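You operate a simulated robot arm through the tools that you are given. There is no shell and no other tool. Be economical: measure what you need, move in short steps, check, and stop when the job is done.

Carry out the task below with a simulated two-armed robot. There is one attempt and no reset: what you move stays moved.

Task
Put the green pad on the clear end of the stretcher bench away on the counter top before the wipe tub. Then take the red pad and leave it on the free end of the kit bench. Then put the orange cone from the free end of the kit bench on the counter top beside the wipe tub. Then take the yellow lamp from the bench top before the lamp dock and leave it in the inside of the splint cradle. Do these in the order given. Set down upright: red pad, orange cone, yellow lamp.

It is judged by the outcome, as a careful person would: the job done as asked, and still so three seconds after it is handed in. It fails if anything else is knocked over, pushed out of place, dropped, spilled or broken.

Robot
Two 6-joint arms with two-finger grippers on one trunk, on a base that drives. Base frame: it is fixed to the floor where the robot stands at the start and does not move with it; the origin is under the middle of the robot, x ahead of it, y to its left, z up; the surface under the hand at the start is at about z = 0.86. Units: m, degrees, N and s.
The left shoulder is at the start at [0.03, 0.178, 0.913], the right one opposite. With the tool pointing down near the work surface each hand reaches from about 0.1 to 0.84 m from the robot's upright axis, wherever it stands, measured 20 degrees to its own side. Places, roughly: counter top before the wipe tub (30x15 cm) [-4.52, -1.94, 0.9]; counter top beside the wipe tub [-4.9, -2.1, 0.9]; free end of the kit bench [-4.5, -0.6, 0.9]; green pad (6x9x5 cm) [0.5, -0.1, 0.9]; inside of the splint cradle (43x15 cm) [-5.38, -2, 0.9]; orange cone (13x13x22 cm) [-4.4, -0.6, 1]; red pad (4x5x5 cm) [0.2, -0.1, 0.9]; yellow lamp [-4.25, 0.25, 1]. Payload 2.54 kg a hand.
Tool frame (each hand has its own): the origin (TCP) lies between the finger pads and is the grasp point; the fingertips stand 0.03 m ahead of it; z points along the fingers, y is the line along which they close. The gripper opens to 0.116 m. The gripper's body begins 0.095 m behind the TCP.
Orientation is that of the tool frame in the base frame, as a unit quaternion [x, y, z, w]. With the fingers straight down and closing along the base's y, the tool's x points along the base's -x, its y along +y and its z along -z.

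Tools
- The arms move only by the tool play_rows. It takes "left_targets", "right_targets" or both (then of equal length, played together; a hand with none holds still); each is a list of rows, each an object of numbers (a shift or turn left out is 0, a gripper value left out holds the last): "rx", "ry", "rz": the turn, a rotation vector about the base's x, y, z in units of 6 degrees (1.0 is 6 degrees); "tx", "ty", "tz": the shift along the base's x, y, z in units of 40 mm (1.0 is 40 mm); "grip": the closure, from 0 (fully open) to 1 (shut). In form: [{"rx": .., "ry": .., "rz": .., "tx": .., "ty": .., "tz": .., "grip": ..}, ...]. A call has 1 to 10 rows; each row shifts and turns the commanded pose from where the row before left it. A call with a number of a shift or a turn outside -1 to 1 is refused whole. Each row takes 0.2 s and may step no farther than 0.05 m and 8.6 degrees from the row before; otherwise, or with a gripper value out of range, the whole call is refused. A pose out of reach is approached as far as the arm can. The call stops where the force on the tool passes 40 N (or 10 N more than at its start, if that is more) or the arm is blocked; 0.2 s more then pass. The fingers move at their own pace (about 0.153 m/s each) and stop on an object; they squeeze with about 27 N. The grip force told is the motor's: it shows also when the fingers shut on nothing. Time passes only in rows, and 0.2 s behind the last, so rows that do not move let the fingers close. The reply holds the time, the measured pose of the TCP, the force on the tool along the base axes, the opening and the grip force, in the units named above and with some noise, with the torque about the TCP (base axes, N m) and any sound that the robot's microphone picked up, and new pictures: "views" is both (left out), scene, wrist or none (wrist: the cameras of the hands that moved).
- Cameras (640 x 400 px; columns grow to the right, rows downward): "scene" is now at [0.0233, -0.0122, 1.6301]; the picture's right is [-0.16, -0.99, 0.00], its down [-0.88, 0.15, -0.46] and it looks along [0.45, -0.08, -0.89] (base axes); focal length 288 px, centre (320, 200). "left" rides on the left gripper at [0.069, 0.015, -0.122] in its tool frame; the picture's right is [-0.21, 0.98, 0.00], its down [-0.83, -0.18, -0.53] and it looks along [-0.52, -0.11, 0.85] (tool axes); focal length 251 px, centre (320, 200). "right" rides on the right gripper at [0.069, -0.015, -0.122] in its tool frame; the picture's right is [0.21, 0.98, 0.00], its down [-0.83, 0.18, -0.53] and it looks along [-0.52, 0.11, 0.85] (tool axes); focal length 251 px, centre (320, 200). There is no depth. A picture from a camera that has moved, and an enlarged one, comes with that camera's place and axes in the base frame and with its lens. The place of the scene camera against the robot may be out by one fixed shift of up to 0.018 m in any direction.
- move_column(by): slides the trunk up (or, below 0, down) by that many m; the arms and the scene camera ride with it, the base frame stays. It gives what a move gives, with no picture.
- base_move(legs): drives the robot by 1 to 6 legs, each [ahead, left, turn to the left] in m, m and degrees, along the robot's own axes; the way and the turn of a leg run together, so that a leg with both is an arc; at most 1.5 m and 180 degrees a leg. The arms and the cameras ride along, it lands a little off, and it stops where it bumps. It gives what a move gives, and a new picture of the scene camera.
- turn_head(pan, tilt): turns the head with the scene camera to pan (to the left, within 143 degrees either way) and tilt (down, from -29 to 69), counted from straight ahead of the robot. It gives what a move gives, and a new picture of the scene camera.
- zoom(camera, box): a new picture of the part [left, top, right, bottom] of that camera's present view, enlarged. The clock stands still meanwhile.
- close_job(): hands the job in; it is judged then, once.

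Work in short steps. Places have to be worked out from the pictures, the camera data and where the tool is seen: move nearer, look again, correct. Check each grasp and each placing, and mend what went wrong. You have 165 turns and 260 pictures in all, those below and enlarged ones among them. Open the grippers and draw the arms clear of the work before you hand the job in, unless the task says otherwise; then end with one line.

The tools are called after "Request:" as a command line: name --argument value ..., lists and objects as JSON in quotes. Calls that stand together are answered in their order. play_rows: Moves the arms, as the interface text tells. Its arguments: {"type":"object","properties":{"left_targets":{"type":"array","items":{"type":"object","properties":{"rx":{"type":"number"},"ry":{"type":"number"},"rz":{"type":"number"},"tx":{"type":"number"},"ty":{"type":"number"},"tz":{"type":"number"},"grip":{"type":"number"}}}},"right_targets":{"type":"array","items":{"type":"object","properties":{"rx":{"type":"number"},"ry":{"type":"number"},"rz":{"type":"number"},"tx":{"type":"number"},"ty":{"type":"number"},"tz":{"type":"number"},"grip":{"type":"number"}}}},"views":{"type":"string","enum":["both","scene","wrist","none"]}},"required":[]} The other tools are called the same way: move_column (by) slides the trunk up or down; base_move (legs) drives the base; turn_head (pan, tilt) turns the head that bears the scene camera; zoom (camera, box) takes an enlarged picture of a part of a camera's view; close_job () hands the job in.

At the start:

```text
clock: 0.0
left_position: [0.533, 0.0562, 1.0977]
left_tool_rot: [0.0, 1.0, -0.001, 0.0]
left_force: [0.5, -0.1, -0.2]
left_wrist_torque: [-0.02, 0.01, -0.02]
left_finger_gap: 0.1161
left_grip_force: 0.1
right_position: [0.4022, -0.3233, 1.1552]
right_tool_rot: [0.0, 1.0, 0.0, 0.0]
right_force: [0.8, -0.3, 0.1]
right_wrist_torque: [-0.06, -0.01, 0.01]
right_finger_gap: 0.1161
right_grip_force: 0.0
trunk travel left (down, up): [-0.125, 0.415]
robot x, y, heading: [-0.0002, 0.001, -0.3]
head pan, tilt: [-9.4, 62.6]
```

scene: 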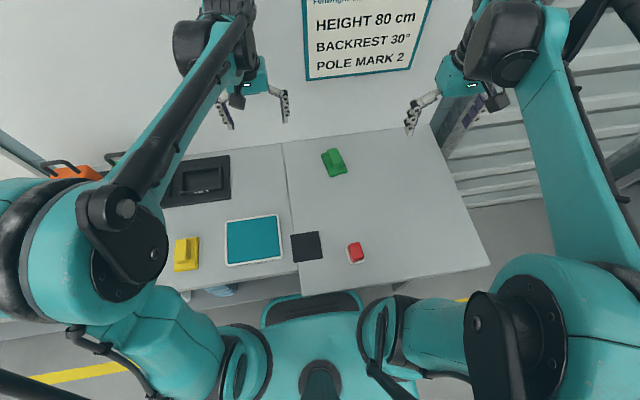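
right: 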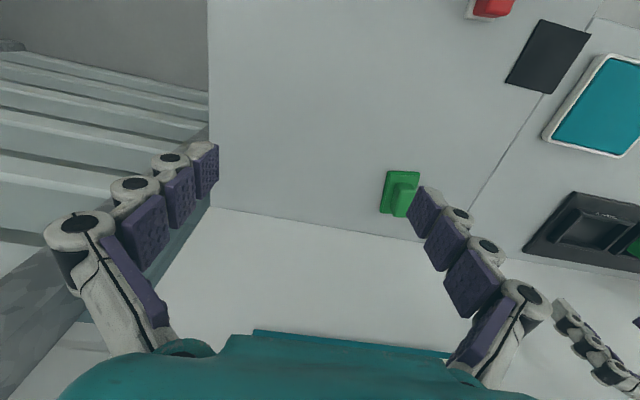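
left: 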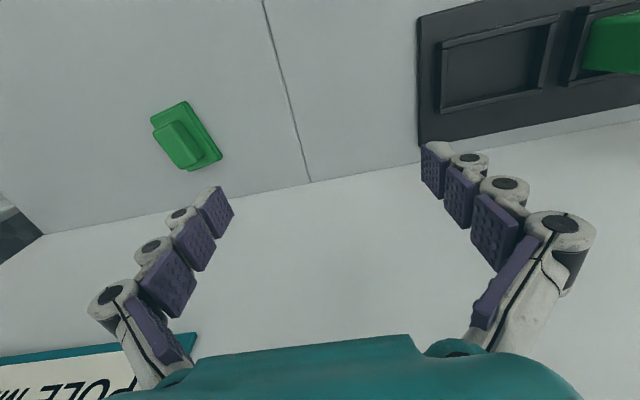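

The green pad seems to be at about (0.53,-0.145) and the red one at about (0.23,-0.146). I'll zoom in on the green pad to get its shape and orientation.

Request:
zoom --camera "right" --box '[340, 140, 480, 240]'

Request:
zoom --camera "scene" --box '[270, 130, 430, 290]'

```text
4.00 times, centred on (410, 190) of right
camera zoom: at [0.3328, -0.3393, 1.2771], right [-0.21, 0.98, 0.0], down [0.83, 0.18, 0.53], along [0.52, 0.11, -0.85], focal length 1006 px, centre (-40, 240)
```

zoom: 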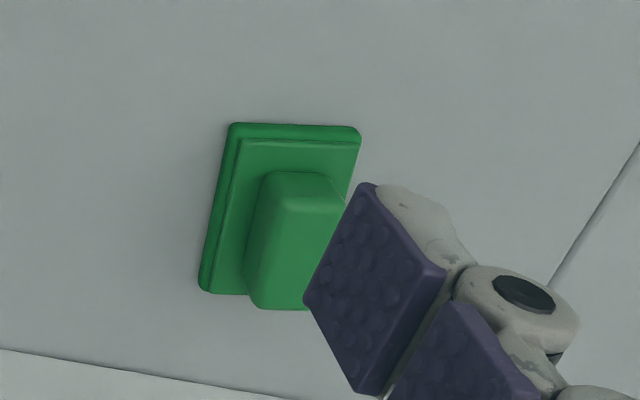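

```text
2.50 times, centred on (350, 210) of scene
camera zoom: at [0.0233, -0.0122, 1.6301], right [-0.16, -0.99, 0.0], down [-0.88, 0.15, -0.46], along [0.45, -0.08, -0.89], focal length 719 px, centre (245, 175)
```

zoom: 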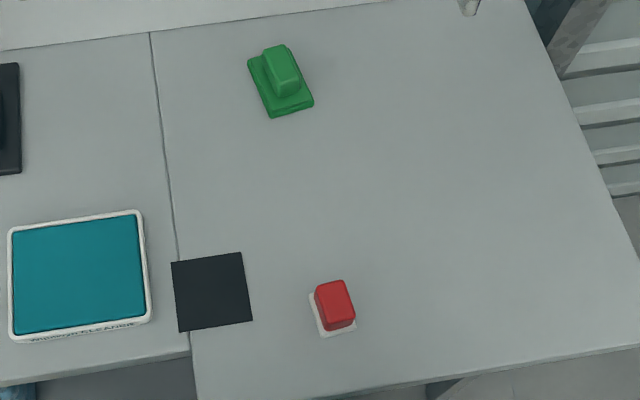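

Both cameras put the green pad at about (0.532,-0.146), yawed about +10°. I'll move the left arm out of the way and bring the right hand above the pad.

Request:
play_rows --left_targets '[{"ty": 0.8, "tx": -0.5}, {"ty": 0.8, "tx": -0.5}, {"ty": 0.8, "tx": -0.5}, {"ty": 0.8, "tx": -0.5}, {"ty": 0.8, "tx": -0.5}, {"ty": 0.8, "tx": -0.5}, {"ty": 0}, {"ty": 0}]' --right_targets '[{"tx": 0}, {"tx": 0.542, "ty": 0.7375, "tz": -0.646, "rz": 0.278}, {"tx": 0.542, "ty": 0.7375, "tz": -0.646, "rz": 0.278}, {"tx": 0.542, "ty": 0.7375, "tz": -0.646, "rz": 0.278}, {"tx": 0.542, "ty": 0.7375, "tz": -0.646, "rz": 0.278}, {"tx": 0.542, "ty": 0.7375, "tz": -0.646, "rz": 0.278}, {"tx": 0.542, "ty": 0.7375, "tz": -0.646, "rz": 0.278}, {"tx": 0}]'

```text
clock: 1.8
left_position: [0.4093, 0.249, 1.0971]
left_tool_rot: [0.0, 1.0, 0.0, 0.0]
left_force: [-0.1, 0.5, 0.9]
left_wrist_torque: [0.0, -0.07, -0.04]
left_finger_gap: 0.1159
left_grip_force: 0.1
right_position: [0.5295, -0.1481, 1.0042]
right_tool_rot: [-0.087, 0.996, 0.0, -0.001]
right_force: [-0.5, 0.4, -0.1]
right_wrist_torque: [0.03, -0.06, 0.03]
right_finger_gap: 0.1159
right_grip_force: 0.1
trunk travel left (down, up): [-0.125, 0.415]
robot x, y, heading: [0.0038, 0.0011, 0.1]
head pan, tilt: [-9.4, 62.6]
camera scene: at [0.0219, -0.0122, 1.6301], right [-0.16, -0.99, 0.0], down [-0.88, 0.15, -0.46], along [0.46, -0.08, -0.89], focal length 288 px, centre (320, 200)
camera right: at [0.464, -0.1752, 1.1254], right [-0.38, 0.92, 0.0], down [0.78, 0.32, 0.53], along [0.49, 0.2, -0.85], focal length 251 px, centre (320, 200)
camera left: at [0.3406, 0.2646, 1.2202], right [0.21, 0.98, 0.0], down [0.83, -0.18, 0.53], along [0.52, -0.11, -0.85], focal length 251 px, centre (320, 200)
```

scene: 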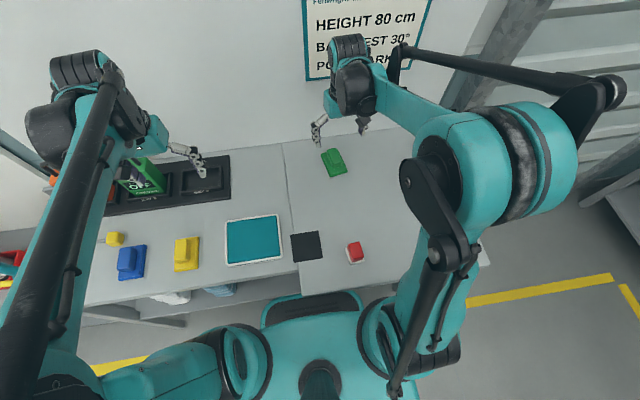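
right: 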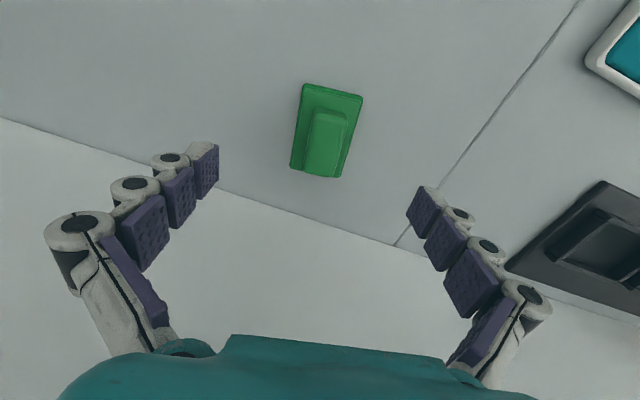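
left: 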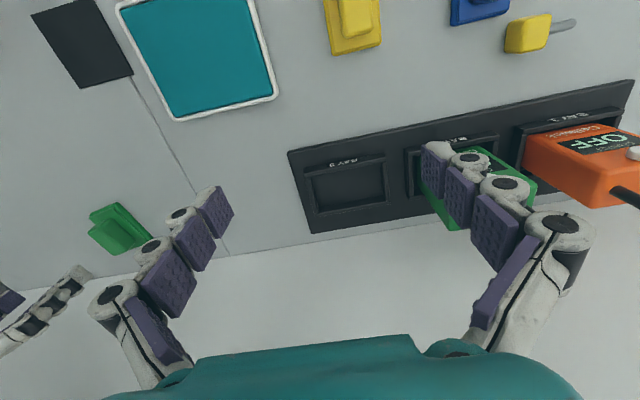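

The hand is nearly centred, with the pad at about (0.531,-0.142). I'll lower to TCP z≈0.91 and close on the handle.

Request:
play_rows --right_targets '[{"tz": -0.8, "ty": 0.15}, {"tz": -0.8}, {"tz": -0.75}, {"tz": 0, "grip": 1}, {"grip": 1}, {"grip": 1}]' --views "wrist"

```text
clock: 3.2
left_position: [0.4105, 0.2499, 1.0962]
left_tool_rot: [0.0, 1.0, 0.0, 0.001]
left_force: [0.1, 0.3, 0.7]
left_wrist_torque: [-0.04, 0.03, -0.03]
left_finger_gap: 0.1159
left_grip_force: 0.1
right_position: [0.5303, -0.1413, 0.9087]
right_tool_rot: [-0.088, 0.996, 0.0, 0.0]
right_force: [-1.6, -0.3, 4.5]
right_wrist_torque: [-0.08, 0.03, -0.01]
right_finger_gap: 0.0307
right_grip_force: 26.3
trunk travel left (down, up): [-0.125, 0.415]
robot x, y, heading: [0.001, -0.001, -0.1]
head pan, tilt: [-9.4, 62.6]
camera right: at [0.4646, -0.1685, 1.0306], right [-0.38, 0.92, 0.0], down [0.78, 0.32, 0.53], along [0.49, 0.2, -0.85], focal length 251 px, centre (320, 200)
```

right: 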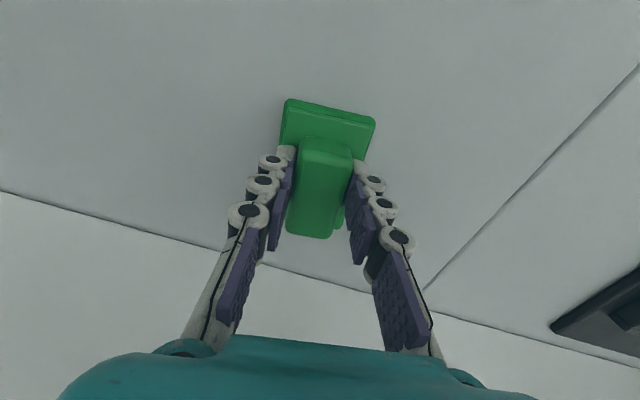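

The handle is gripped with a 3.1 cm gap. I'll lift it and pull it in towards the robot.

Request:
play_rows --right_targets '[{"tz": 1}, {"tz": 1}, {"tz": 1}, {"tz": 1}, {"tx": -0.9, "ty": -0.5}, {"tx": -0.9, "ty": -0.5}, {"tx": -0.9, "ty": -0.5}, {"tx": -0.9, "ty": -0.5}]' --views "wrist"

Request:
turn_head --pan -140 --tilt 10

Request:
turn_head --pan 140 --tilt 10

```text
clock: 5.0
left_position: [0.4095, 0.2488, 1.0977]
left_tool_rot: [0.0, 1.0, 0.0, 0.002]
left_force: [0.7, 0.1, 0.2]
left_wrist_torque: [-0.03, -0.01, 0.03]
left_finger_gap: 0.1162
left_grip_force: 0.0
right_position: [0.3868, -0.2221, 1.0659]
right_tool_rot: [-0.088, 0.996, 0.001, 0.001]
right_force: [0.3, 0.2, -0.5]
right_wrist_torque: [0.02, -0.05, 0.01]
right_finger_gap: 0.0309
right_grip_force: 26.8
trunk travel left (down, up): [-0.125, 0.415]
robot x, y, heading: [-0.0016, 0.0007, 0.2]
head pan, tilt: [-9.4, 62.6]
camera right: at [0.3203, -0.2509, 1.187], right [-0.38, 0.92, 0.0], down [0.78, 0.32, 0.53], along [0.49, 0.2, -0.85], focal length 251 px, centre (320, 200)
```

right: 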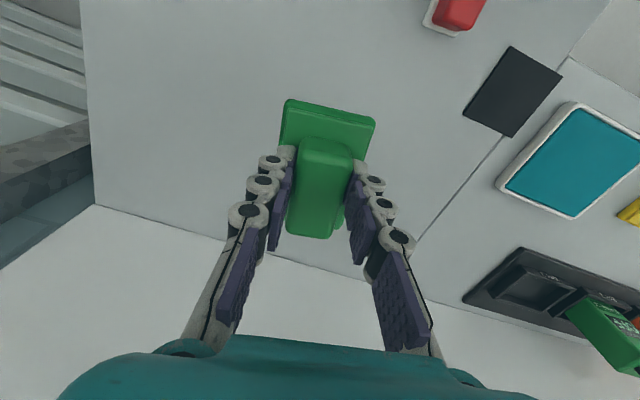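

```text
clock: 7.1
left_position: [0.4102, 0.2485, 1.0969]
left_tool_rot: [0.0, 1.0, 0.0, 0.001]
left_force: [-0.3, -1.0, 0.5]
left_wrist_torque: [0.0, -0.02, 0.01]
left_finger_gap: 0.1161
left_grip_force: 0.1
right_position: [0.3878, -0.2236, 1.0659]
right_tool_rot: [-0.087, 0.996, 0.001, 0.0]
right_force: [0.3, 0.0, -0.2]
right_wrist_torque: [-0.03, 0.02, 0.04]
right_finger_gap: 0.0308
right_grip_force: 27.2
trunk travel left (down, up): [-0.125, 0.415]
robot x, y, heading: [0.0003, -0.0016, -0.2]
head pan, tilt: [-140.0, 10.0]
camera scene: at [-0.1107, -0.0615, 1.7074], right [-0.64, 0.77, 0.0], down [0.13, 0.11, -0.98], along [-0.75, -0.63, -0.17], focal length 288 px, centre (320, 200)
```

scene: 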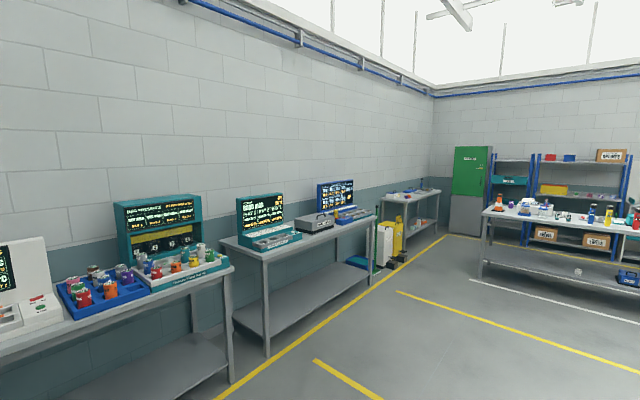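

```text
clock: 11.0
left_position: [0.4115, 0.2494, 1.0972]
left_tool_rot: [0.001, 1.0, 0.0, 0.0]
left_force: [-0.6, 0.2, -0.4]
left_wrist_torque: [0.0, 0.0, 0.03]
left_finger_gap: 0.1159
left_grip_force: 0.2
right_position: [0.3876, -0.2222, 1.0658]
right_tool_rot: [-0.087, 0.996, 0.0, -0.001]
right_force: [0.3, -0.3, -0.6]
right_wrist_torque: [-0.03, 0.02, 0.01]
right_finger_gap: 0.0304
right_grip_force: 26.6
trunk travel left (down, up): [-0.125, 0.415]
robot x, y, heading: [0.003, 0.0024, -0.0]
head pan, tilt: [140.0, 10.0]
camera scene: at [-0.1107, 0.0581, 1.7075], right [0.64, 0.77, 0.0], down [0.13, -0.11, -0.98], along [-0.75, 0.63, -0.17], focal length 288 px, centre (320, 200)
```

scene: 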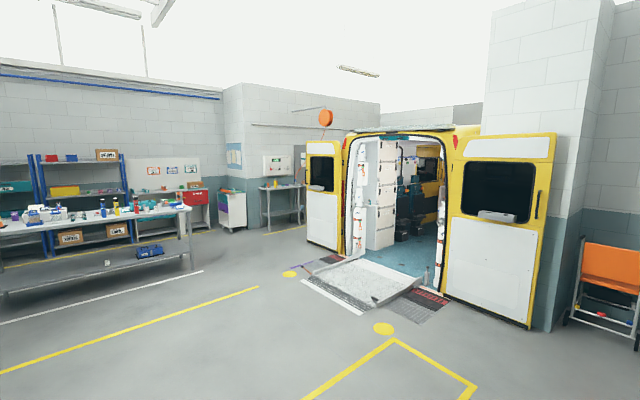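

The counter is the third bench along the right wall and the kit bench is ahead of it, across the aisle. I'll back off, turn to face -y and strafe towards the counter, stopping short of it.

Request:
base_move --legs '[[-0.7, 0, 0], [0, 0, -90], [1.1, 0, 0], [0, -1.4, 0], [0, -1.4, 0]]'

Request:
turn_head --pan -40 --tilt 25

```text
clock: 37.4
left_position: [-3.3189, -1.4941, 1.0973]
left_tool_rot: [0.701, 0.714, 0.0, 0.001]
left_force: [-1.3, 0.6, -0.7]
left_wrist_torque: [0.02, 0.0, 0.0]
left_finger_gap: 0.1161
left_grip_force: 0.2
right_position: [-3.7913, -1.4793, 1.0646]
right_tool_rot: [0.636, 0.772, 0.0, 0.0]
right_force: [0.4, 0.8, 0.2]
right_wrist_torque: [0.03, 0.01, 0.01]
right_finger_gap: 0.0307
right_grip_force: 27.1
trunk travel left (down, up): [-0.125, 0.415]
robot x, y, heading: [-3.5752, -1.0884, -88.7]
head pan, tilt: [140.0, 10.0]
camera scene: at [-3.5268, -0.9873, 1.7075], right [0.78, -0.63, 0.0], down [-0.11, -0.13, -0.98], along [0.62, 0.77, -0.17], focal length 288 px, centre (320, 200)
```

scene: 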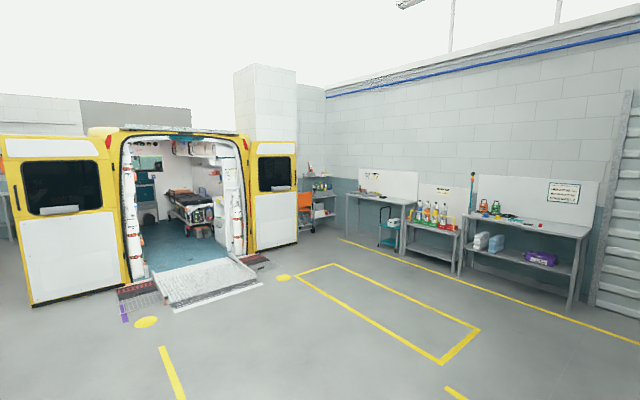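

```text
clock: 40.1
left_position: [-3.3188, -1.4937, 1.0961]
left_tool_rot: [0.701, 0.714, 0.001, 0.0]
left_force: [0.8, -0.5, 0.5]
left_wrist_torque: [0.01, -0.01, -0.02]
left_finger_gap: 0.1157
left_grip_force: 0.0
right_position: [-3.791, -1.4788, 1.0654]
right_tool_rot: [0.635, 0.772, 0.0, 0.001]
right_force: [1.7, 0.3, -0.3]
right_wrist_torque: [-0.01, -0.02, 0.01]
right_finger_gap: 0.0305
right_grip_force: 27.1
trunk travel left (down, up): [-0.125, 0.415]
robot x, y, heading: [-3.582, -1.0885, -88.9]
head pan, tilt: [-40.0, 25.0]
camera scene: at [-3.6427, -1.1313, 1.6831], right [-0.78, 0.63, 0.0], down [0.27, 0.33, -0.91], along [-0.57, -0.7, -0.42], focal length 288 px, centre (320, 200)
```

scene: 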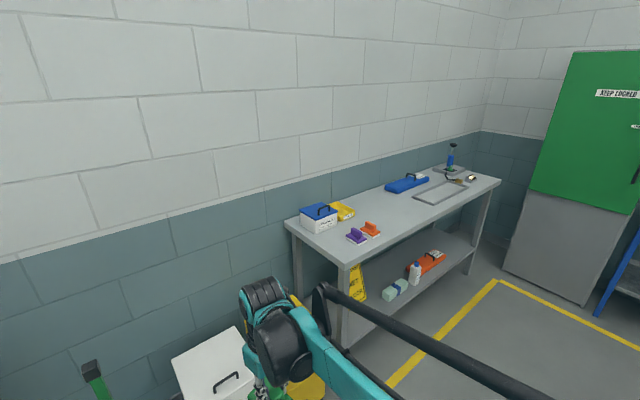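

The wipe tub is the white and blue box near the counter's left end, whose front edge is at y≈-1.87. I'll move in front of it.

Request:
base_move --legs '[[0.2, 0, 0], [0, -0.9, -1.1]]'

Request:
turn_head --pan -10 --tilt 50

```text
clock: 46.1
left_position: [-4.2517, -1.7019, 1.097]
left_tool_rot: [0.71, 0.704, -0.001, 0.0]
left_force: [-0.5, 0.4, 0.3]
left_wrist_torque: [-0.02, 0.03, -0.02]
left_finger_gap: 0.116
left_grip_force: 0.0
right_position: [-4.7246, -1.6743, 1.0649]
right_tool_rot: [0.647, 0.763, 0.0, 0.0]
right_force: [0.2, 0.9, 0.2]
right_wrist_torque: [0.02, -0.01, -0.02]
right_finger_gap: 0.0308
right_grip_force: 27.2
trunk travel left (down, up): [-0.125, 0.415]
robot x, y, heading: [-4.4972, -1.2895, -90.9]
head pan, tilt: [-40.0, 25.0]
camera scene: at [-4.5663, -1.3308, 1.683], right [-0.76, 0.65, 0.0], down [0.28, 0.32, -0.91], along [-0.59, -0.69, -0.42], focal length 288 px, centre (320, 200)
```

scene: 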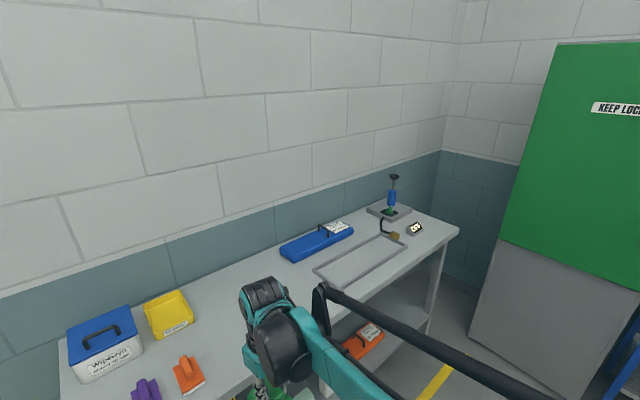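

```text
clock: 47.1
left_position: [-4.2506, -1.7026, 1.0968]
left_tool_rot: [0.711, 0.704, -0.001, 0.0]
left_force: [0.5, -0.1, -0.3]
left_wrist_torque: [0.0, 0.01, -0.02]
left_finger_gap: 0.1162
left_grip_force: 0.0
right_position: [-4.7227, -1.6737, 1.0655]
right_tool_rot: [0.647, 0.762, -0.001, 0.0]
right_force: [-0.4, -0.6, -0.4]
right_wrist_torque: [-0.01, -0.02, 0.0]
right_finger_gap: 0.0307
right_grip_force: 27.4
trunk travel left (down, up): [-0.125, 0.415]
robot x, y, heading: [-4.498, -1.2902, -90.5]
head pan, tilt: [-10.0, 50.0]
camera scene: at [-4.52, -1.3366, 1.6456], right [-0.98, 0.19, 0.0], down [0.14, 0.75, -0.64], along [-0.12, -0.63, -0.77], focal length 288 px, centre (320, 200)
```

scene: 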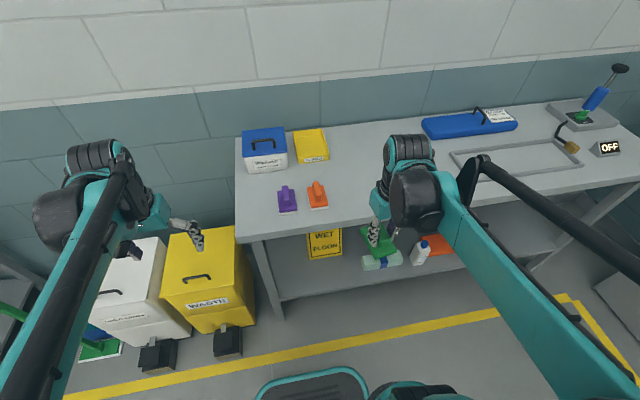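

The free spot before the tub is left of the purple pad, around (-4.435,-1.94). I'll shift the base left 0.15 so the right arm reaches it comfortably.

Request:
base_move --legs '[[0, 0.14, 0]]'

```text
clock: 48.4
left_position: [-4.114, -1.7032, 1.097]
left_tool_rot: [0.711, 0.703, -0.001, -0.001]
left_force: [0.6, -0.2, 0.2]
left_wrist_torque: [-0.02, 0.08, -0.01]
left_finger_gap: 0.1159
left_grip_force: 0.0
right_position: [-4.5874, -1.676, 1.0654]
right_tool_rot: [0.647, 0.762, -0.001, -0.001]
right_force: [0.9, 0.3, -0.3]
right_wrist_torque: [0.03, 0.05, 0.03]
right_finger_gap: 0.0307
right_grip_force: 26.9
trunk travel left (down, up): [-0.125, 0.415]
robot x, y, heading: [-4.3599, -1.2922, -90.8]
head pan, tilt: [-10.0, 50.0]
camera scene: at [-4.3821, -1.3381, 1.6456], right [-0.98, 0.18, 0.0], down [0.14, 0.75, -0.64], along [-0.12, -0.63, -0.77], focal length 288 px, centre (320, 200)
```

scene: 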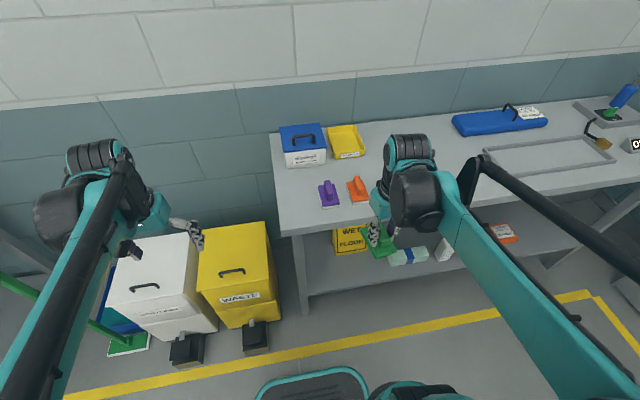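

Purple sits at x≈-4.536 and the table end at ≈-4.365, so -4.435 is right. I'll move above it and align.

Request:
play_rows --right_targets '[{"tx": 0.475, "ty": -0.84, "tz": -0.2, "rz": -0.196}, {"tx": 0.475, "ty": -0.84, "tz": -0.2, "rz": -0.196}, {"tx": 0.475, "ty": -0.84, "tz": -0.2, "rz": -0.196}, {"tx": 0.475, "ty": -0.84, "tz": -0.2, "rz": -0.196}, {"tx": 0.475, "ty": -0.84, "tz": -0.2, "rz": -0.196}, {"tx": 0.475, "ty": -0.84, "tz": -0.2, "rz": -0.196}, {"tx": 0.475, "ty": -0.84, "tz": -0.2, "rz": -0.196}, {"tx": 0.475, "ty": -0.84, "tz": -0.2, "rz": -0.196}]'

```text
clock: 50.2
left_position: [-4.1154, -1.7043, 1.096]
left_tool_rot: [0.71, 0.704, 0.0, -0.001]
left_force: [-0.3, 1.0, -0.1]
left_wrist_torque: [0.05, 0.01, 0.0]
left_finger_gap: 0.1158
left_grip_force: 0.1
right_position: [-4.4342, -1.9419, 1.0033]
right_tool_rot: [0.708, 0.707, 0.001, 0.0]
right_force: [-0.1, -0.7, -1.2]
right_wrist_torque: [0.06, -0.01, 0.01]
right_finger_gap: 0.0308
right_grip_force: 27.1
trunk travel left (down, up): [-0.125, 0.415]
robot x, y, heading: [-4.3588, -1.2865, -90.6]
head pan, tilt: [-10.0, 50.0]
camera scene: at [-4.3836, -1.3396, 1.6455], right [-0.98, 0.18, 0.0], down [0.14, 0.75, -0.64], along [-0.12, -0.63, -0.77], focal length 288 px, centre (320, 200)
camera right: at [-4.4501, -1.8734, 1.1238], right [0.98, 0.21, 0.0], down [0.18, -0.83, 0.53], along [0.11, -0.52, -0.85], focal length 251 px, centre (320, 200)
```

scene: 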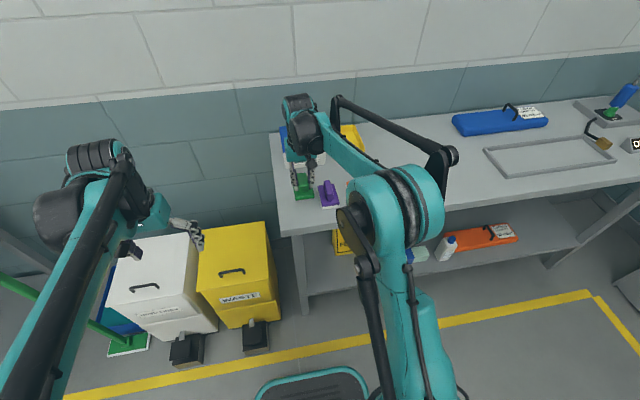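
right: 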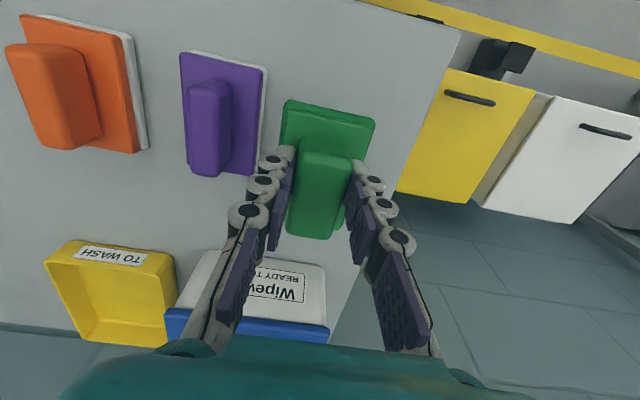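

There is clearance on both sides. I'll lower towards table height.

Request:
play_rows --right_targets '[{"tz": -0.7}, {"tz": -0.7}, {"tz": -0.7}, {"tz": -0.15}, {"tz": -0.1}]' --views "wrist"

```text
clock: 50.9
left_position: [-4.1163, -1.7024, 1.0969]
left_tool_rot: [0.71, 0.704, -0.001, 0.0]
left_force: [-0.9, -0.6, 0.0]
left_wrist_torque: [0.02, 0.0, 0.04]
left_finger_gap: 0.1159
left_grip_force: 0.0
right_position: [-4.4342, -1.9414, 0.9459]
right_tool_rot: [0.707, 0.707, -0.001, 0.0]
right_force: [-0.7, 10.3, 23.8]
right_wrist_torque: [-0.11, -0.04, 0.05]
right_finger_gap: 0.0311
right_grip_force: 26.5
trunk travel left (down, up): [-0.125, 0.415]
robot x, y, heading: [-4.3582, -1.2934, -90.6]
head pan, tilt: [-10.0, 50.0]
stopped in row 3 (right hand): the force on the tool passed its limit at 94 N (the readings are from after the stop); the commanded pose is now the measured one
camera right: at [-4.45, -1.8733, 1.0674], right [0.98, 0.21, 0.0], down [0.18, -0.83, 0.53], along [0.11, -0.52, -0.85], focal length 251 px, centre (320, 200)
```

right: 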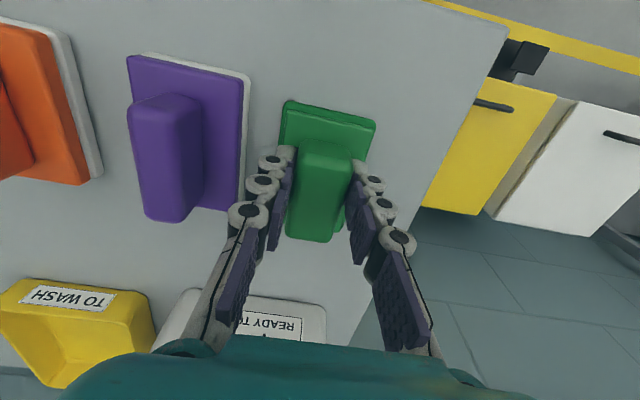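

Contact came at TCP z=0.946, earlier than expected, so either the counter is higher or something is touching. I'll check.

Request:
zoom --camera "scene" --box '[250, 80, 410, 240]'

Request:
zoom --camera "right" --box '[100, 40, 420, 240]'

```text
2.50 times, centred on (330, 160) of scene
camera zoom: at [-4.3841, -1.3355, 1.6459], right [-0.98, 0.18, 0.0], down [0.14, 0.75, -0.64], along [-0.12, -0.63, -0.77], focal length 719 px, centre (295, 300)
```

zoom: 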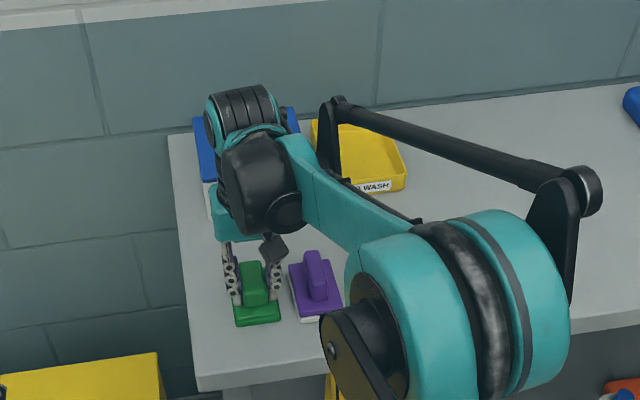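

```text
2.00 times, centred on (260, 140) of right
camera zoom: at [-4.45, -1.8733, 1.0674], right [0.98, 0.21, 0.0], down [0.18, -0.83, 0.53], along [0.11, -0.52, -0.85], focal length 503 px, centre (440, 320)
```

zoom: 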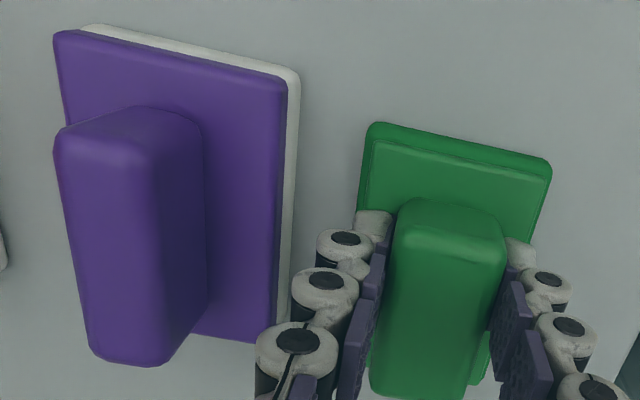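

Triangulating the purple pad's base gives a counter height of about 0.90, so this is real table contact. I'll open slightly, let it settle, and lift.

Request:
play_rows --right_targets '[{"tz": 0.04}, {"grip": 0.55}, {"grip": 0.55}, {"tz": 0.5}, {"tz": 1}, {"tz": 1}, {"tz": 0.8}]'

```text
clock: 52.5
left_position: [-4.1171, -1.7047, 1.096]
left_tool_rot: [0.711, 0.703, 0.0, 0.0]
left_force: [-0.1, -0.2, 0.9]
left_wrist_torque: [-0.04, 0.02, -0.02]
left_finger_gap: 0.116
left_grip_force: 0.0
right_position: [-4.4375, -1.9436, 1.0764]
right_tool_rot: [0.708, 0.706, 0.0, 0.0]
right_force: [-0.8, 0.2, -0.3]
right_wrist_torque: [-0.03, 0.0, 0.0]
right_finger_gap: 0.0521
right_grip_force: 0.0
trunk travel left (down, up): [-0.125, 0.415]
robot x, y, heading: [-4.3594, -1.2945, -90.6]
head pan, tilt: [-10.0, 50.0]
camera scene: at [-4.3842, -1.3381, 1.6456], right [-0.98, 0.18, 0.0], down [0.14, 0.75, -0.64], along [-0.12, -0.63, -0.77], focal length 288 px, centre (320, 200)
camera right: at [-4.4524, -1.8746, 1.1983], right [0.98, 0.21, 0.0], down [0.18, -0.82, 0.54], along [0.11, -0.52, -0.84], focal length 251 px, centre (320, 200)
```

scene: 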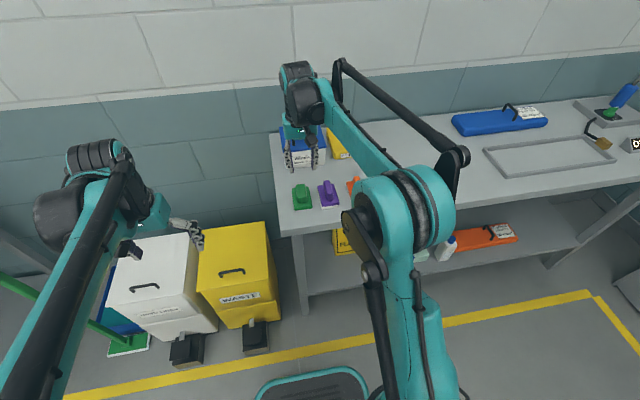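
right: 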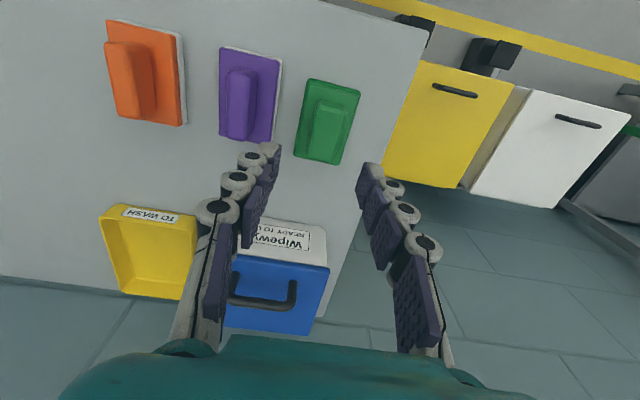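

Green is set flat before the tub. I'll retract the arm and drive back for the red pad.

Request:
play_rows --right_targets '[{"ty": 0.9}, {"ty": 0.9, "tx": -0.3}, {"ty": 0.9, "tx": -0.6}, {"ty": 0.9, "tx": -0.6}, {"ty": 0.9, "tx": -0.6}, {"ty": 0.9, "tx": -0.6}, {"ty": 0.9, "tx": -0.6}, {"ty": 0.5, "grip": 0}]' --views "none"

Request:
base_move --legs '[[-0.2, 0, 0], [0, 1.45, 0], [0, 1.45, 0], [0, 0.76, 0], [-1.1, 0, 0], [0, 0, 90.6]]'

```text
clock: 54.3
left_position: [-4.116, -1.7054, 1.0974]
left_tool_rot: [0.711, 0.703, 0.0, 0.001]
left_force: [1.3, 0.9, -0.2]
left_wrist_torque: [0.01, -0.03, 0.02]
left_finger_gap: 0.116
left_grip_force: 0.1
right_position: [-4.5654, -1.6722, 1.075]
right_tool_rot: [0.708, 0.706, -0.001, 0.0]
right_force: [0.7, 0.1, 0.2]
right_wrist_torque: [0.01, 0.07, -0.03]
right_finger_gap: 0.116
right_grip_force: 0.0
trunk travel left (down, up): [-0.125, 0.415]
robot x, y, heading: [-4.36, -1.2901, -90.9]
head pan, tilt: [-10.0, 50.0]
```

```text
clock: 82.6
left_position: [-0.1715, 0.1562, 1.0965]
left_tool_rot: [0.033, 0.999, 0.0, 0.0]
left_force: [-0.1, 0.4, 0.7]
left_wrist_torque: [-0.02, -0.02, 0.0]
left_finger_gap: 0.1158
left_grip_force: 0.0
right_position: [-0.2296, -0.2906, 1.074]
right_tool_rot: [0.029, 1.0, 0.0, 0.0]
right_force: [0.2, 0.5, 0.0]
right_wrist_torque: [0.02, -0.02, -0.01]
right_finger_gap: 0.1161
right_grip_force: 0.0
trunk travel left (down, up): [-0.125, 0.415]
robot x, y, heading: [-0.5967, -0.0647, -3.8]
head pan, tilt: [-10.0, 50.0]
camera scene: at [-0.5628, -0.0825, 1.6456], right [-0.24, -0.97, 0.0], down [-0.74, 0.18, -0.64], along [0.62, -0.15, -0.77], focal length 288 px, centre (320, 200)
```

scene: 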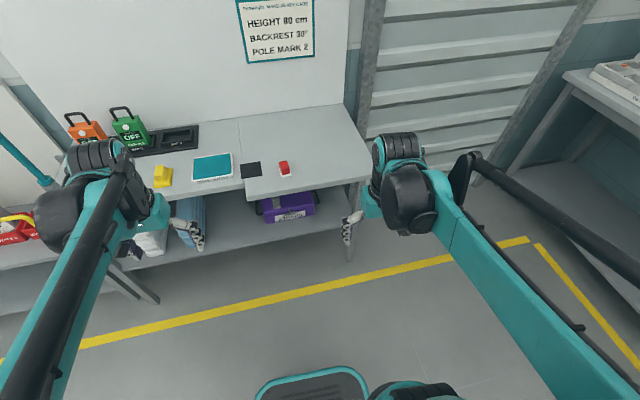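

Now driving closer, aiming for about (-0.25,-0.05) with heading 0.

Request:
base_move --legs '[[0.36, 0.03, 3.8]]'

Request:
zoom --camera "right" --box '[0, 0, 640, 400]'

```text
clock: 84.9
left_position: [0.1739, 0.2033, 1.0959]
left_tool_rot: [-0.001, 1.0, 0.001, 0.001]
left_force: [1.0, -0.2, 0.0]
left_wrist_torque: [0.02, 0.06, -0.02]
left_finger_gap: 0.1161
left_grip_force: 0.1
right_position: [0.1478, -0.2464, 1.0753]
right_tool_rot: [-0.005, 1.0, -0.001, 0.001]
right_force: [0.6, -0.1, 0.0]
right_wrist_torque: [0.0, 0.04, -0.02]
right_finger_gap: 0.1163
right_grip_force: 0.0
trunk travel left (down, up): [-0.125, 0.415]
robot x, y, heading: [-0.2356, -0.0464, 0.0]
head pan, tilt: [-10.0, 50.0]
camera scene: at [-0.1996, -0.0615, 1.6455], right [-0.17, -0.98, 0.0], down [-0.76, 0.13, -0.64], along [0.63, -0.11, -0.77], focal length 288 px, centre (320, 200)
```

scene: 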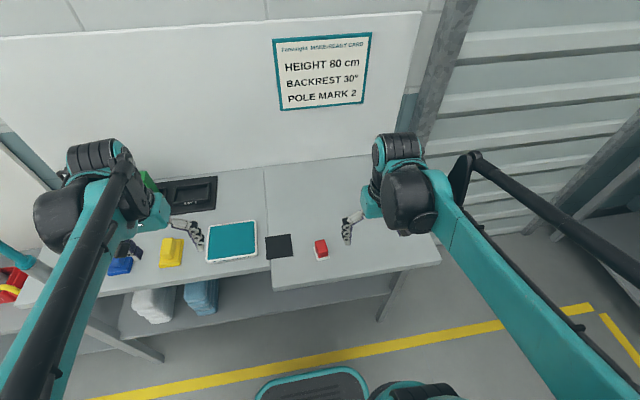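

```text
1.00 times, centred on (320, 200) of right (not enlarged: the box is as wide or as high as the picture)
camera zoom: at [0.0779, -0.2629, 1.1951], right [-0.23, 0.97, 0.0], down [0.82, 0.19, 0.53], along [0.52, 0.12, -0.84], focal length 251 px, centre (320, 200)
```

zoom: 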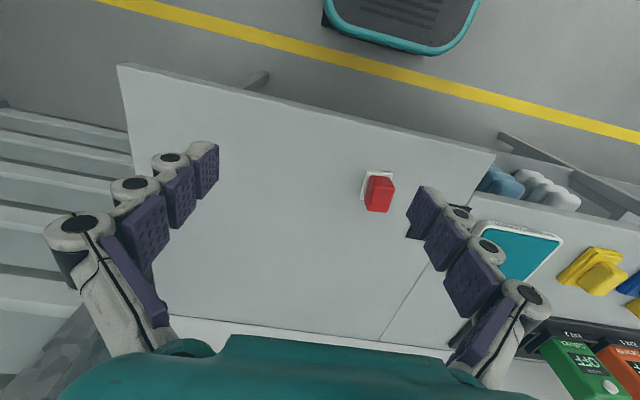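

Red pad at about (0.234,-0.14). I'll move the right hand above it.

Request:
play_rows --right_targets '[{"tx": 0.54, "ty": 0.66, "tz": -0.47, "rz": 0.23}, {"tx": 0.54, "ty": 0.66, "tz": -0.47, "rz": 0.23}, {"tx": 0.54, "ty": 0.66, "tz": -0.47, "rz": 0.23}, {"tx": 0.54, "ty": 0.66, "tz": -0.47, "rz": 0.23}, {"tx": 0}]' --views "none"

Request:
zoom --camera "right" --box '[200, 50, 440, 200]'

```text
clock: 86.1
left_position: [0.1738, 0.203, 1.0974]
left_tool_rot: [-0.001, 1.0, 0.0, 0.0]
left_force: [0.0, -0.1, 0.3]
left_wrist_torque: [0.02, -0.02, 0.0]
left_finger_gap: 0.1158
left_grip_force: 0.0
right_position: [0.2319, -0.142, 0.9965]
right_tool_rot: [-0.052, 0.999, 0.0, 0.001]
right_force: [-0.3, 0.6, 0.0]
right_wrist_torque: [0.03, -0.03, -0.03]
right_finger_gap: 0.116
right_grip_force: 0.1
trunk travel left (down, up): [-0.125, 0.415]
robot x, y, heading: [-0.235, -0.0479, 0.0]
head pan, tilt: [-10.0, 50.0]
```

```text
2.67 times, centred on (320, 125) of right
camera zoom: at [0.1645, -0.1643, 1.1171], right [-0.32, 0.95, 0.0], down [0.8, 0.27, 0.54], along [0.51, 0.17, -0.84], focal length 670 px, centre (320, 400)
```

zoom: 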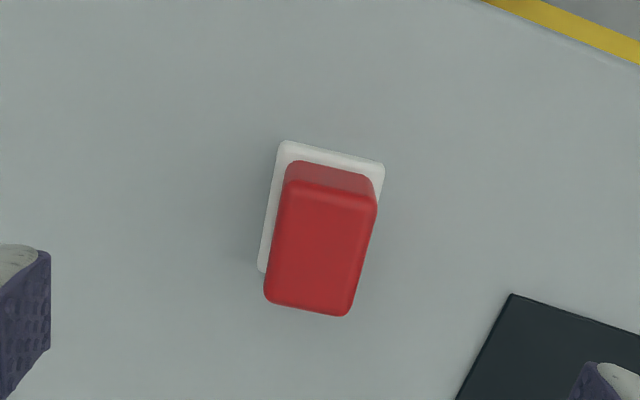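

Aligned within about 1°. I'll descend and grip the red block.

Request:
play_rows --right_targets '[{"tz": -0.75, "tx": 0.1, "ty": 0.05}, {"tz": -0.75}, {"tz": -0.7}, {"tz": 0, "grip": 1}, {"grip": 1}, {"grip": 1}]' --views "wrist"

```text
clock: 87.5
left_position: [0.1728, 0.203, 1.0978]
left_tool_rot: [0.0, 1.0, 0.0, 0.0]
left_force: [1.3, -0.2, 0.1]
left_wrist_torque: [-0.02, -0.03, -0.01]
left_finger_gap: 0.1158
left_grip_force: 0.1
right_position: [0.2419, -0.1387, 0.912]
right_tool_rot: [-0.054, 0.999, 0.001, 0.0]
right_force: [-0.4, 0.3, 1.2]
right_wrist_torque: [0.04, 0.02, 0.03]
right_finger_gap: 0.0311
right_grip_force: 27.1
trunk travel left (down, up): [-0.125, 0.415]
robot x, y, heading: [-0.2352, -0.0468, 0.2]
head pan, tilt: [-10.0, 50.0]
camera right: at [0.1734, -0.1624, 1.0328], right [-0.32, 0.95, 0.0], down [0.8, 0.27, 0.54], along [0.51, 0.17, -0.84], focal length 251 px, centre (320, 200)
```

right: 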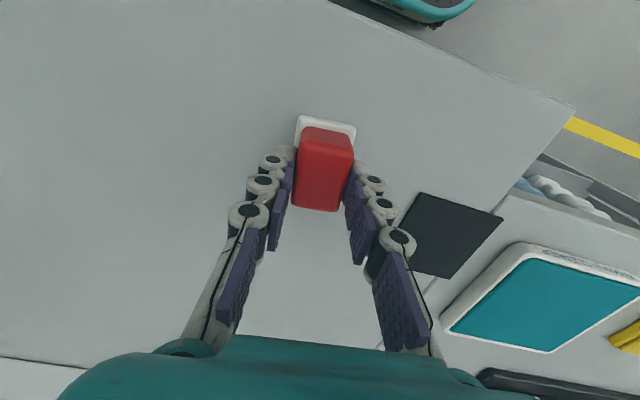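

Red is gripped. I'll lift it, then back off, turn around and drive to the kit bench.

Request:
play_rows --right_targets '[{"tz": 1}, {"tz": 1}, {"tz": 1}, {"tz": 1}, {"tz": 0.8}, {"ty": -0.8}, {"ty": -0.8}, {"ty": -0.8}]' --views "wrist"

Request:
base_move --legs '[[-0.55, 0, 0], [0, 0, 90], [0, 0, 90], [1.3, 0.3, 0], [1.1, 0.15, 0]]'

Request:
turn_head --pan 0 --tilt 30

```text
clock: 89.3
left_position: [0.1731, 0.2013, 1.0977]
left_tool_rot: [-0.001, 1.0, 0.001, 0.001]
left_force: [0.9, 0.3, 0.5]
left_wrist_torque: [0.01, -0.01, 0.0]
left_finger_gap: 0.1158
left_grip_force: 0.1
right_position: [0.237, -0.2346, 1.1006]
right_tool_rot: [-0.054, 0.999, 0.0, 0.001]
right_force: [-0.9, -0.3, -1.0]
right_wrist_torque: [0.04, 0.0, 0.0]
right_finger_gap: 0.0307
right_grip_force: 27.1
trunk travel left (down, up): [-0.125, 0.415]
robot x, y, heading: [-0.2351, -0.0476, 0.0]
head pan, tilt: [-10.0, 50.0]
camera right: at [0.1683, -0.2581, 1.2228], right [-0.32, 0.95, 0.0], down [0.8, 0.27, 0.54], along [0.51, 0.17, -0.84], focal length 251 px, centre (320, 200)
```

right: 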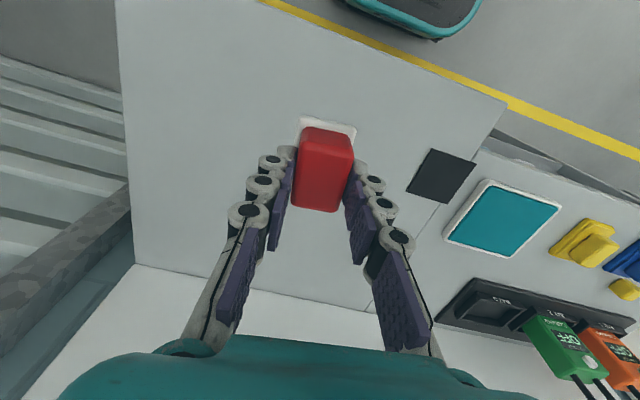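

```text
clock: 111.8
left_position: [-3.6414, -0.7572, 1.096]
left_tool_rot: [1.0, -0.002, 0.0, 0.0]
left_force: [-0.4, 0.5, -0.7]
left_wrist_torque: [-0.01, -0.01, 0.04]
left_finger_gap: 0.1161
left_grip_force: 0.0
right_position: [-3.702, -0.3207, 1.102]
right_tool_rot: [0.999, 0.051, -0.001, 0.0]
right_force: [-0.6, 0.7, -0.7]
right_wrist_torque: [-0.04, -0.01, -0.02]
right_finger_gap: 0.0308
right_grip_force: 26.8
trunk travel left (down, up): [-0.125, 0.415]
robot x, y, heading: [-3.2294, -0.5111, 179.6]
head pan, tilt: [-10.0, 50.0]
camera scene: at [-3.285, -0.4981, 1.6455], right [0.18, 0.98, 0.0], down [0.75, -0.14, -0.64], along [-0.63, 0.11, -0.77], focal length 288 px, centre (320, 200)
```

scene: 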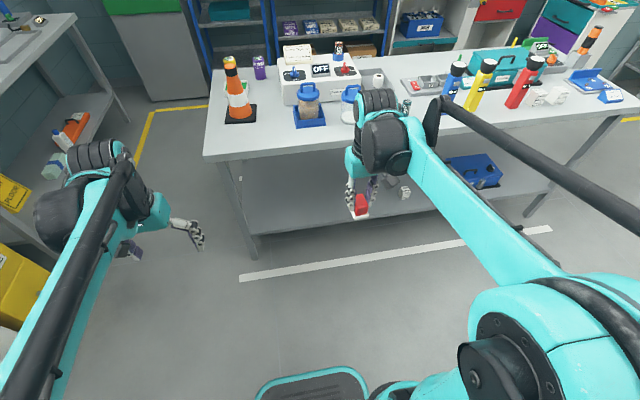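

```text
clock: 112.6
left_position: [-3.6401, -0.7573, 1.0965]
left_tool_rot: [1.0, -0.001, 0.0, 0.0]
left_force: [0.1, -0.3, -0.2]
left_wrist_torque: [-0.03, -0.01, 0.02]
left_finger_gap: 0.1159
left_grip_force: 0.0
right_position: [-3.7009, -0.3194, 1.1014]
right_tool_rot: [0.999, 0.051, -0.001, 0.001]
right_force: [0.2, -0.2, -0.6]
right_wrist_torque: [-0.01, -0.02, -0.03]
right_finger_gap: 0.0305
right_grip_force: 26.8
trunk travel left (down, up): [-0.125, 0.415]
robot x, y, heading: [-3.2279, -0.5107, 179.8]
head pan, tilt: [0.0, 30.0]
camera scene: at [-3.2993, -0.5113, 1.675], right [0.0, 1.0, 0.0], down [0.5, 0.0, -0.87], along [-0.87, 0.0, -0.5], focal length 288 px, centre (320, 200)
```

scene: 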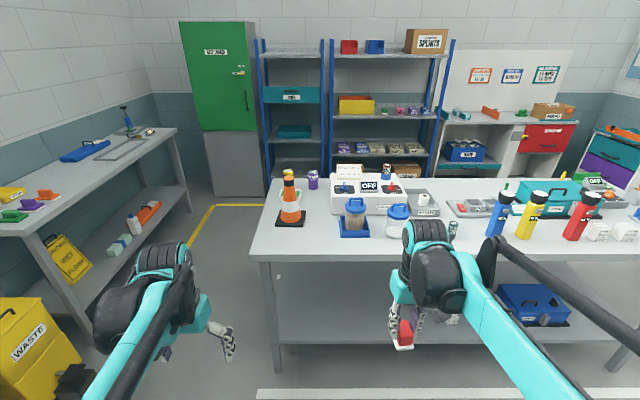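

The cone stands at about (-4.48,-0.65) and the table's left edge is at y≈-0.77. Red can go beside it at about (-4.44,-0.525). I'll drive in closer.

Request:
base_move --legs '[[0.55, 0.12, 0]]'

Request:
turn_head --pan 0 --tilt 50

```text
clock: 115.9
left_position: [-4.2065, -0.8758, 1.0976]
left_tool_rot: [1.0, -0.004, -0.001, 0.0]
left_force: [-0.5, -0.4, -0.5]
left_wrist_torque: [0.02, -0.04, -0.02]
left_finger_gap: 0.1159
left_grip_force: 0.1
right_position: [-4.2665, -0.4383, 1.1013]
right_tool_rot: [0.999, 0.05, -0.001, 0.0]
right_force: [0.1, 0.1, -0.9]
right_wrist_torque: [0.0, -0.01, -0.02]
right_finger_gap: 0.0304
right_grip_force: 27.4
trunk travel left (down, up): [-0.125, 0.415]
robot x, y, heading: [-3.7947, -0.6329, 179.6]
head pan, tilt: [0.0, 30.0]
camera scene: at [-3.8657, -0.631, 1.675], right [0.01, 1.0, 0.0], down [0.5, 0.0, -0.87], along [-0.87, 0.01, -0.5], focal length 288 px, centre (320, 200)
```

scene: 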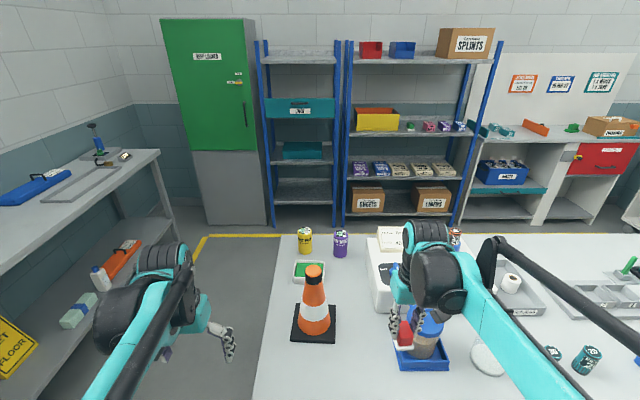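

```text
clock: 116.8
left_position: [-4.2067, -0.8759, 1.0962]
left_tool_rot: [1.0, -0.003, 0.0, 0.0]
left_force: [-0.1, -0.5, -0.1]
left_wrist_torque: [0.0, 0.02, -0.03]
left_finger_gap: 0.116
left_grip_force: 0.1
right_position: [-4.2654, -0.4386, 1.1013]
right_tool_rot: [0.999, 0.05, 0.0, 0.001]
right_force: [0.1, 1.3, -1.0]
right_wrist_torque: [-0.02, 0.0, -0.01]
right_finger_gap: 0.0307
right_grip_force: 26.7
trunk travel left (down, up): [-0.125, 0.415]
robot x, y, heading: [-3.7966, -0.6297, 179.7]
head pan, tilt: [0.0, 50.0]
camera scene: at [-3.8515, -0.6309, 1.6456], right [0.01, 1.0, 0.0], down [0.77, 0.0, -0.64], along [-0.64, 0.0, -0.77], focal length 288 px, centre (320, 200)
```

scene: 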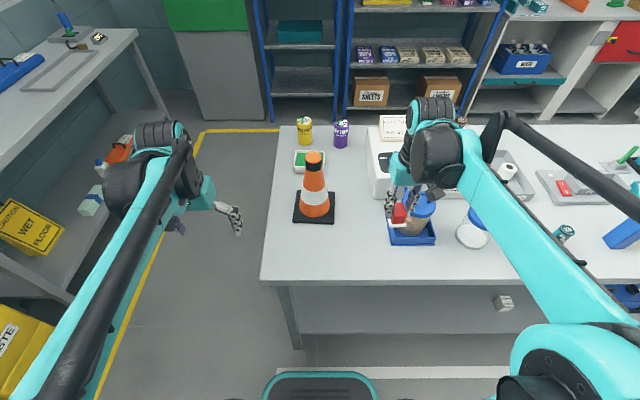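

Cone base spans y -0.716 to -0.585 and the blue tray begins at y≈-0.417. Red goes to (-4.425,-0.53), and I'm moving above that, sideways first.

Request:
play_rows --right_targets '[{"ty": -0.763, "rz": -0.3}, {"ty": -0.763, "rz": -0.3}, {"ty": -0.763, "rz": -0.3}, {"tx": -0.99, "tz": -0.25}, {"tx": -0.99, "tz": -0.25}, {"tx": -0.99, "tz": -0.25}, {"tx": -0.99, "tz": -0.25}, {"tx": 0}]'

```text
clock: 118.6
left_position: [-4.2069, -0.8762, 1.0972]
left_tool_rot: [1.0, -0.003, -0.001, 0.0]
left_force: [-0.8, 0.9, 0.2]
left_wrist_torque: [0.03, 0.02, 0.01]
left_finger_gap: 0.1159
left_grip_force: 0.1
right_position: [-4.4261, -0.5311, 1.0636]
right_tool_rot: [1.0, 0.003, -0.002, 0.0]
right_force: [0.0, -0.3, -0.6]
right_wrist_torque: [-0.03, 0.0, -0.01]
right_finger_gap: 0.0306
right_grip_force: 26.8
trunk travel left (down, up): [-0.125, 0.415]
robot x, y, heading: [-3.7918, -0.6268, 179.7]
head pan, tilt: [0.0, 50.0]
camera scene: at [-3.8503, -0.6308, 1.6456], right [0.01, 1.0, 0.0], down [0.77, 0.0, -0.64], along [-0.64, 0.0, -0.77], focal length 288 px, centre (320, 200)
camera right: at [-4.3569, -0.5161, 1.1852], right [0.22, -0.98, 0.0], down [-0.82, -0.19, 0.54], along [-0.52, -0.12, -0.84], focal length 251 px, centre (320, 200)
```

scene: 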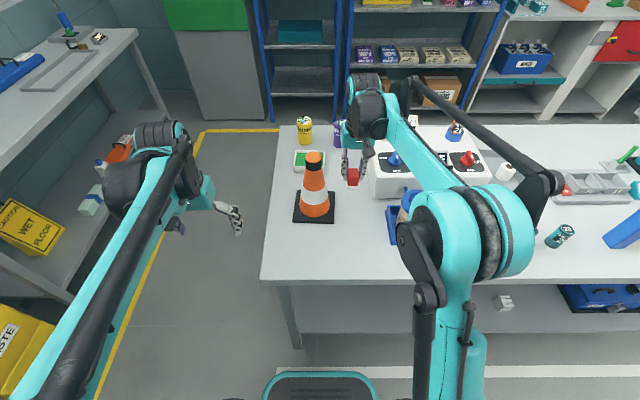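
right: 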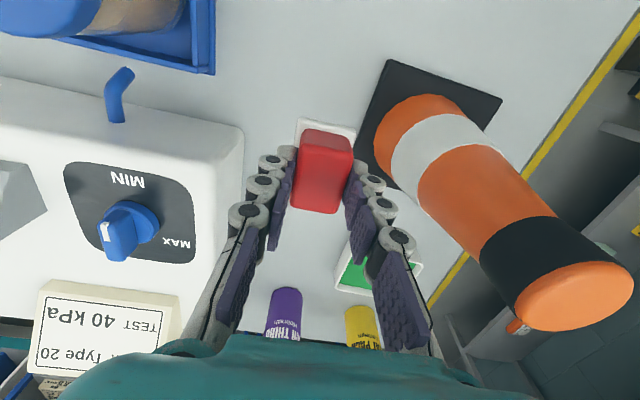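

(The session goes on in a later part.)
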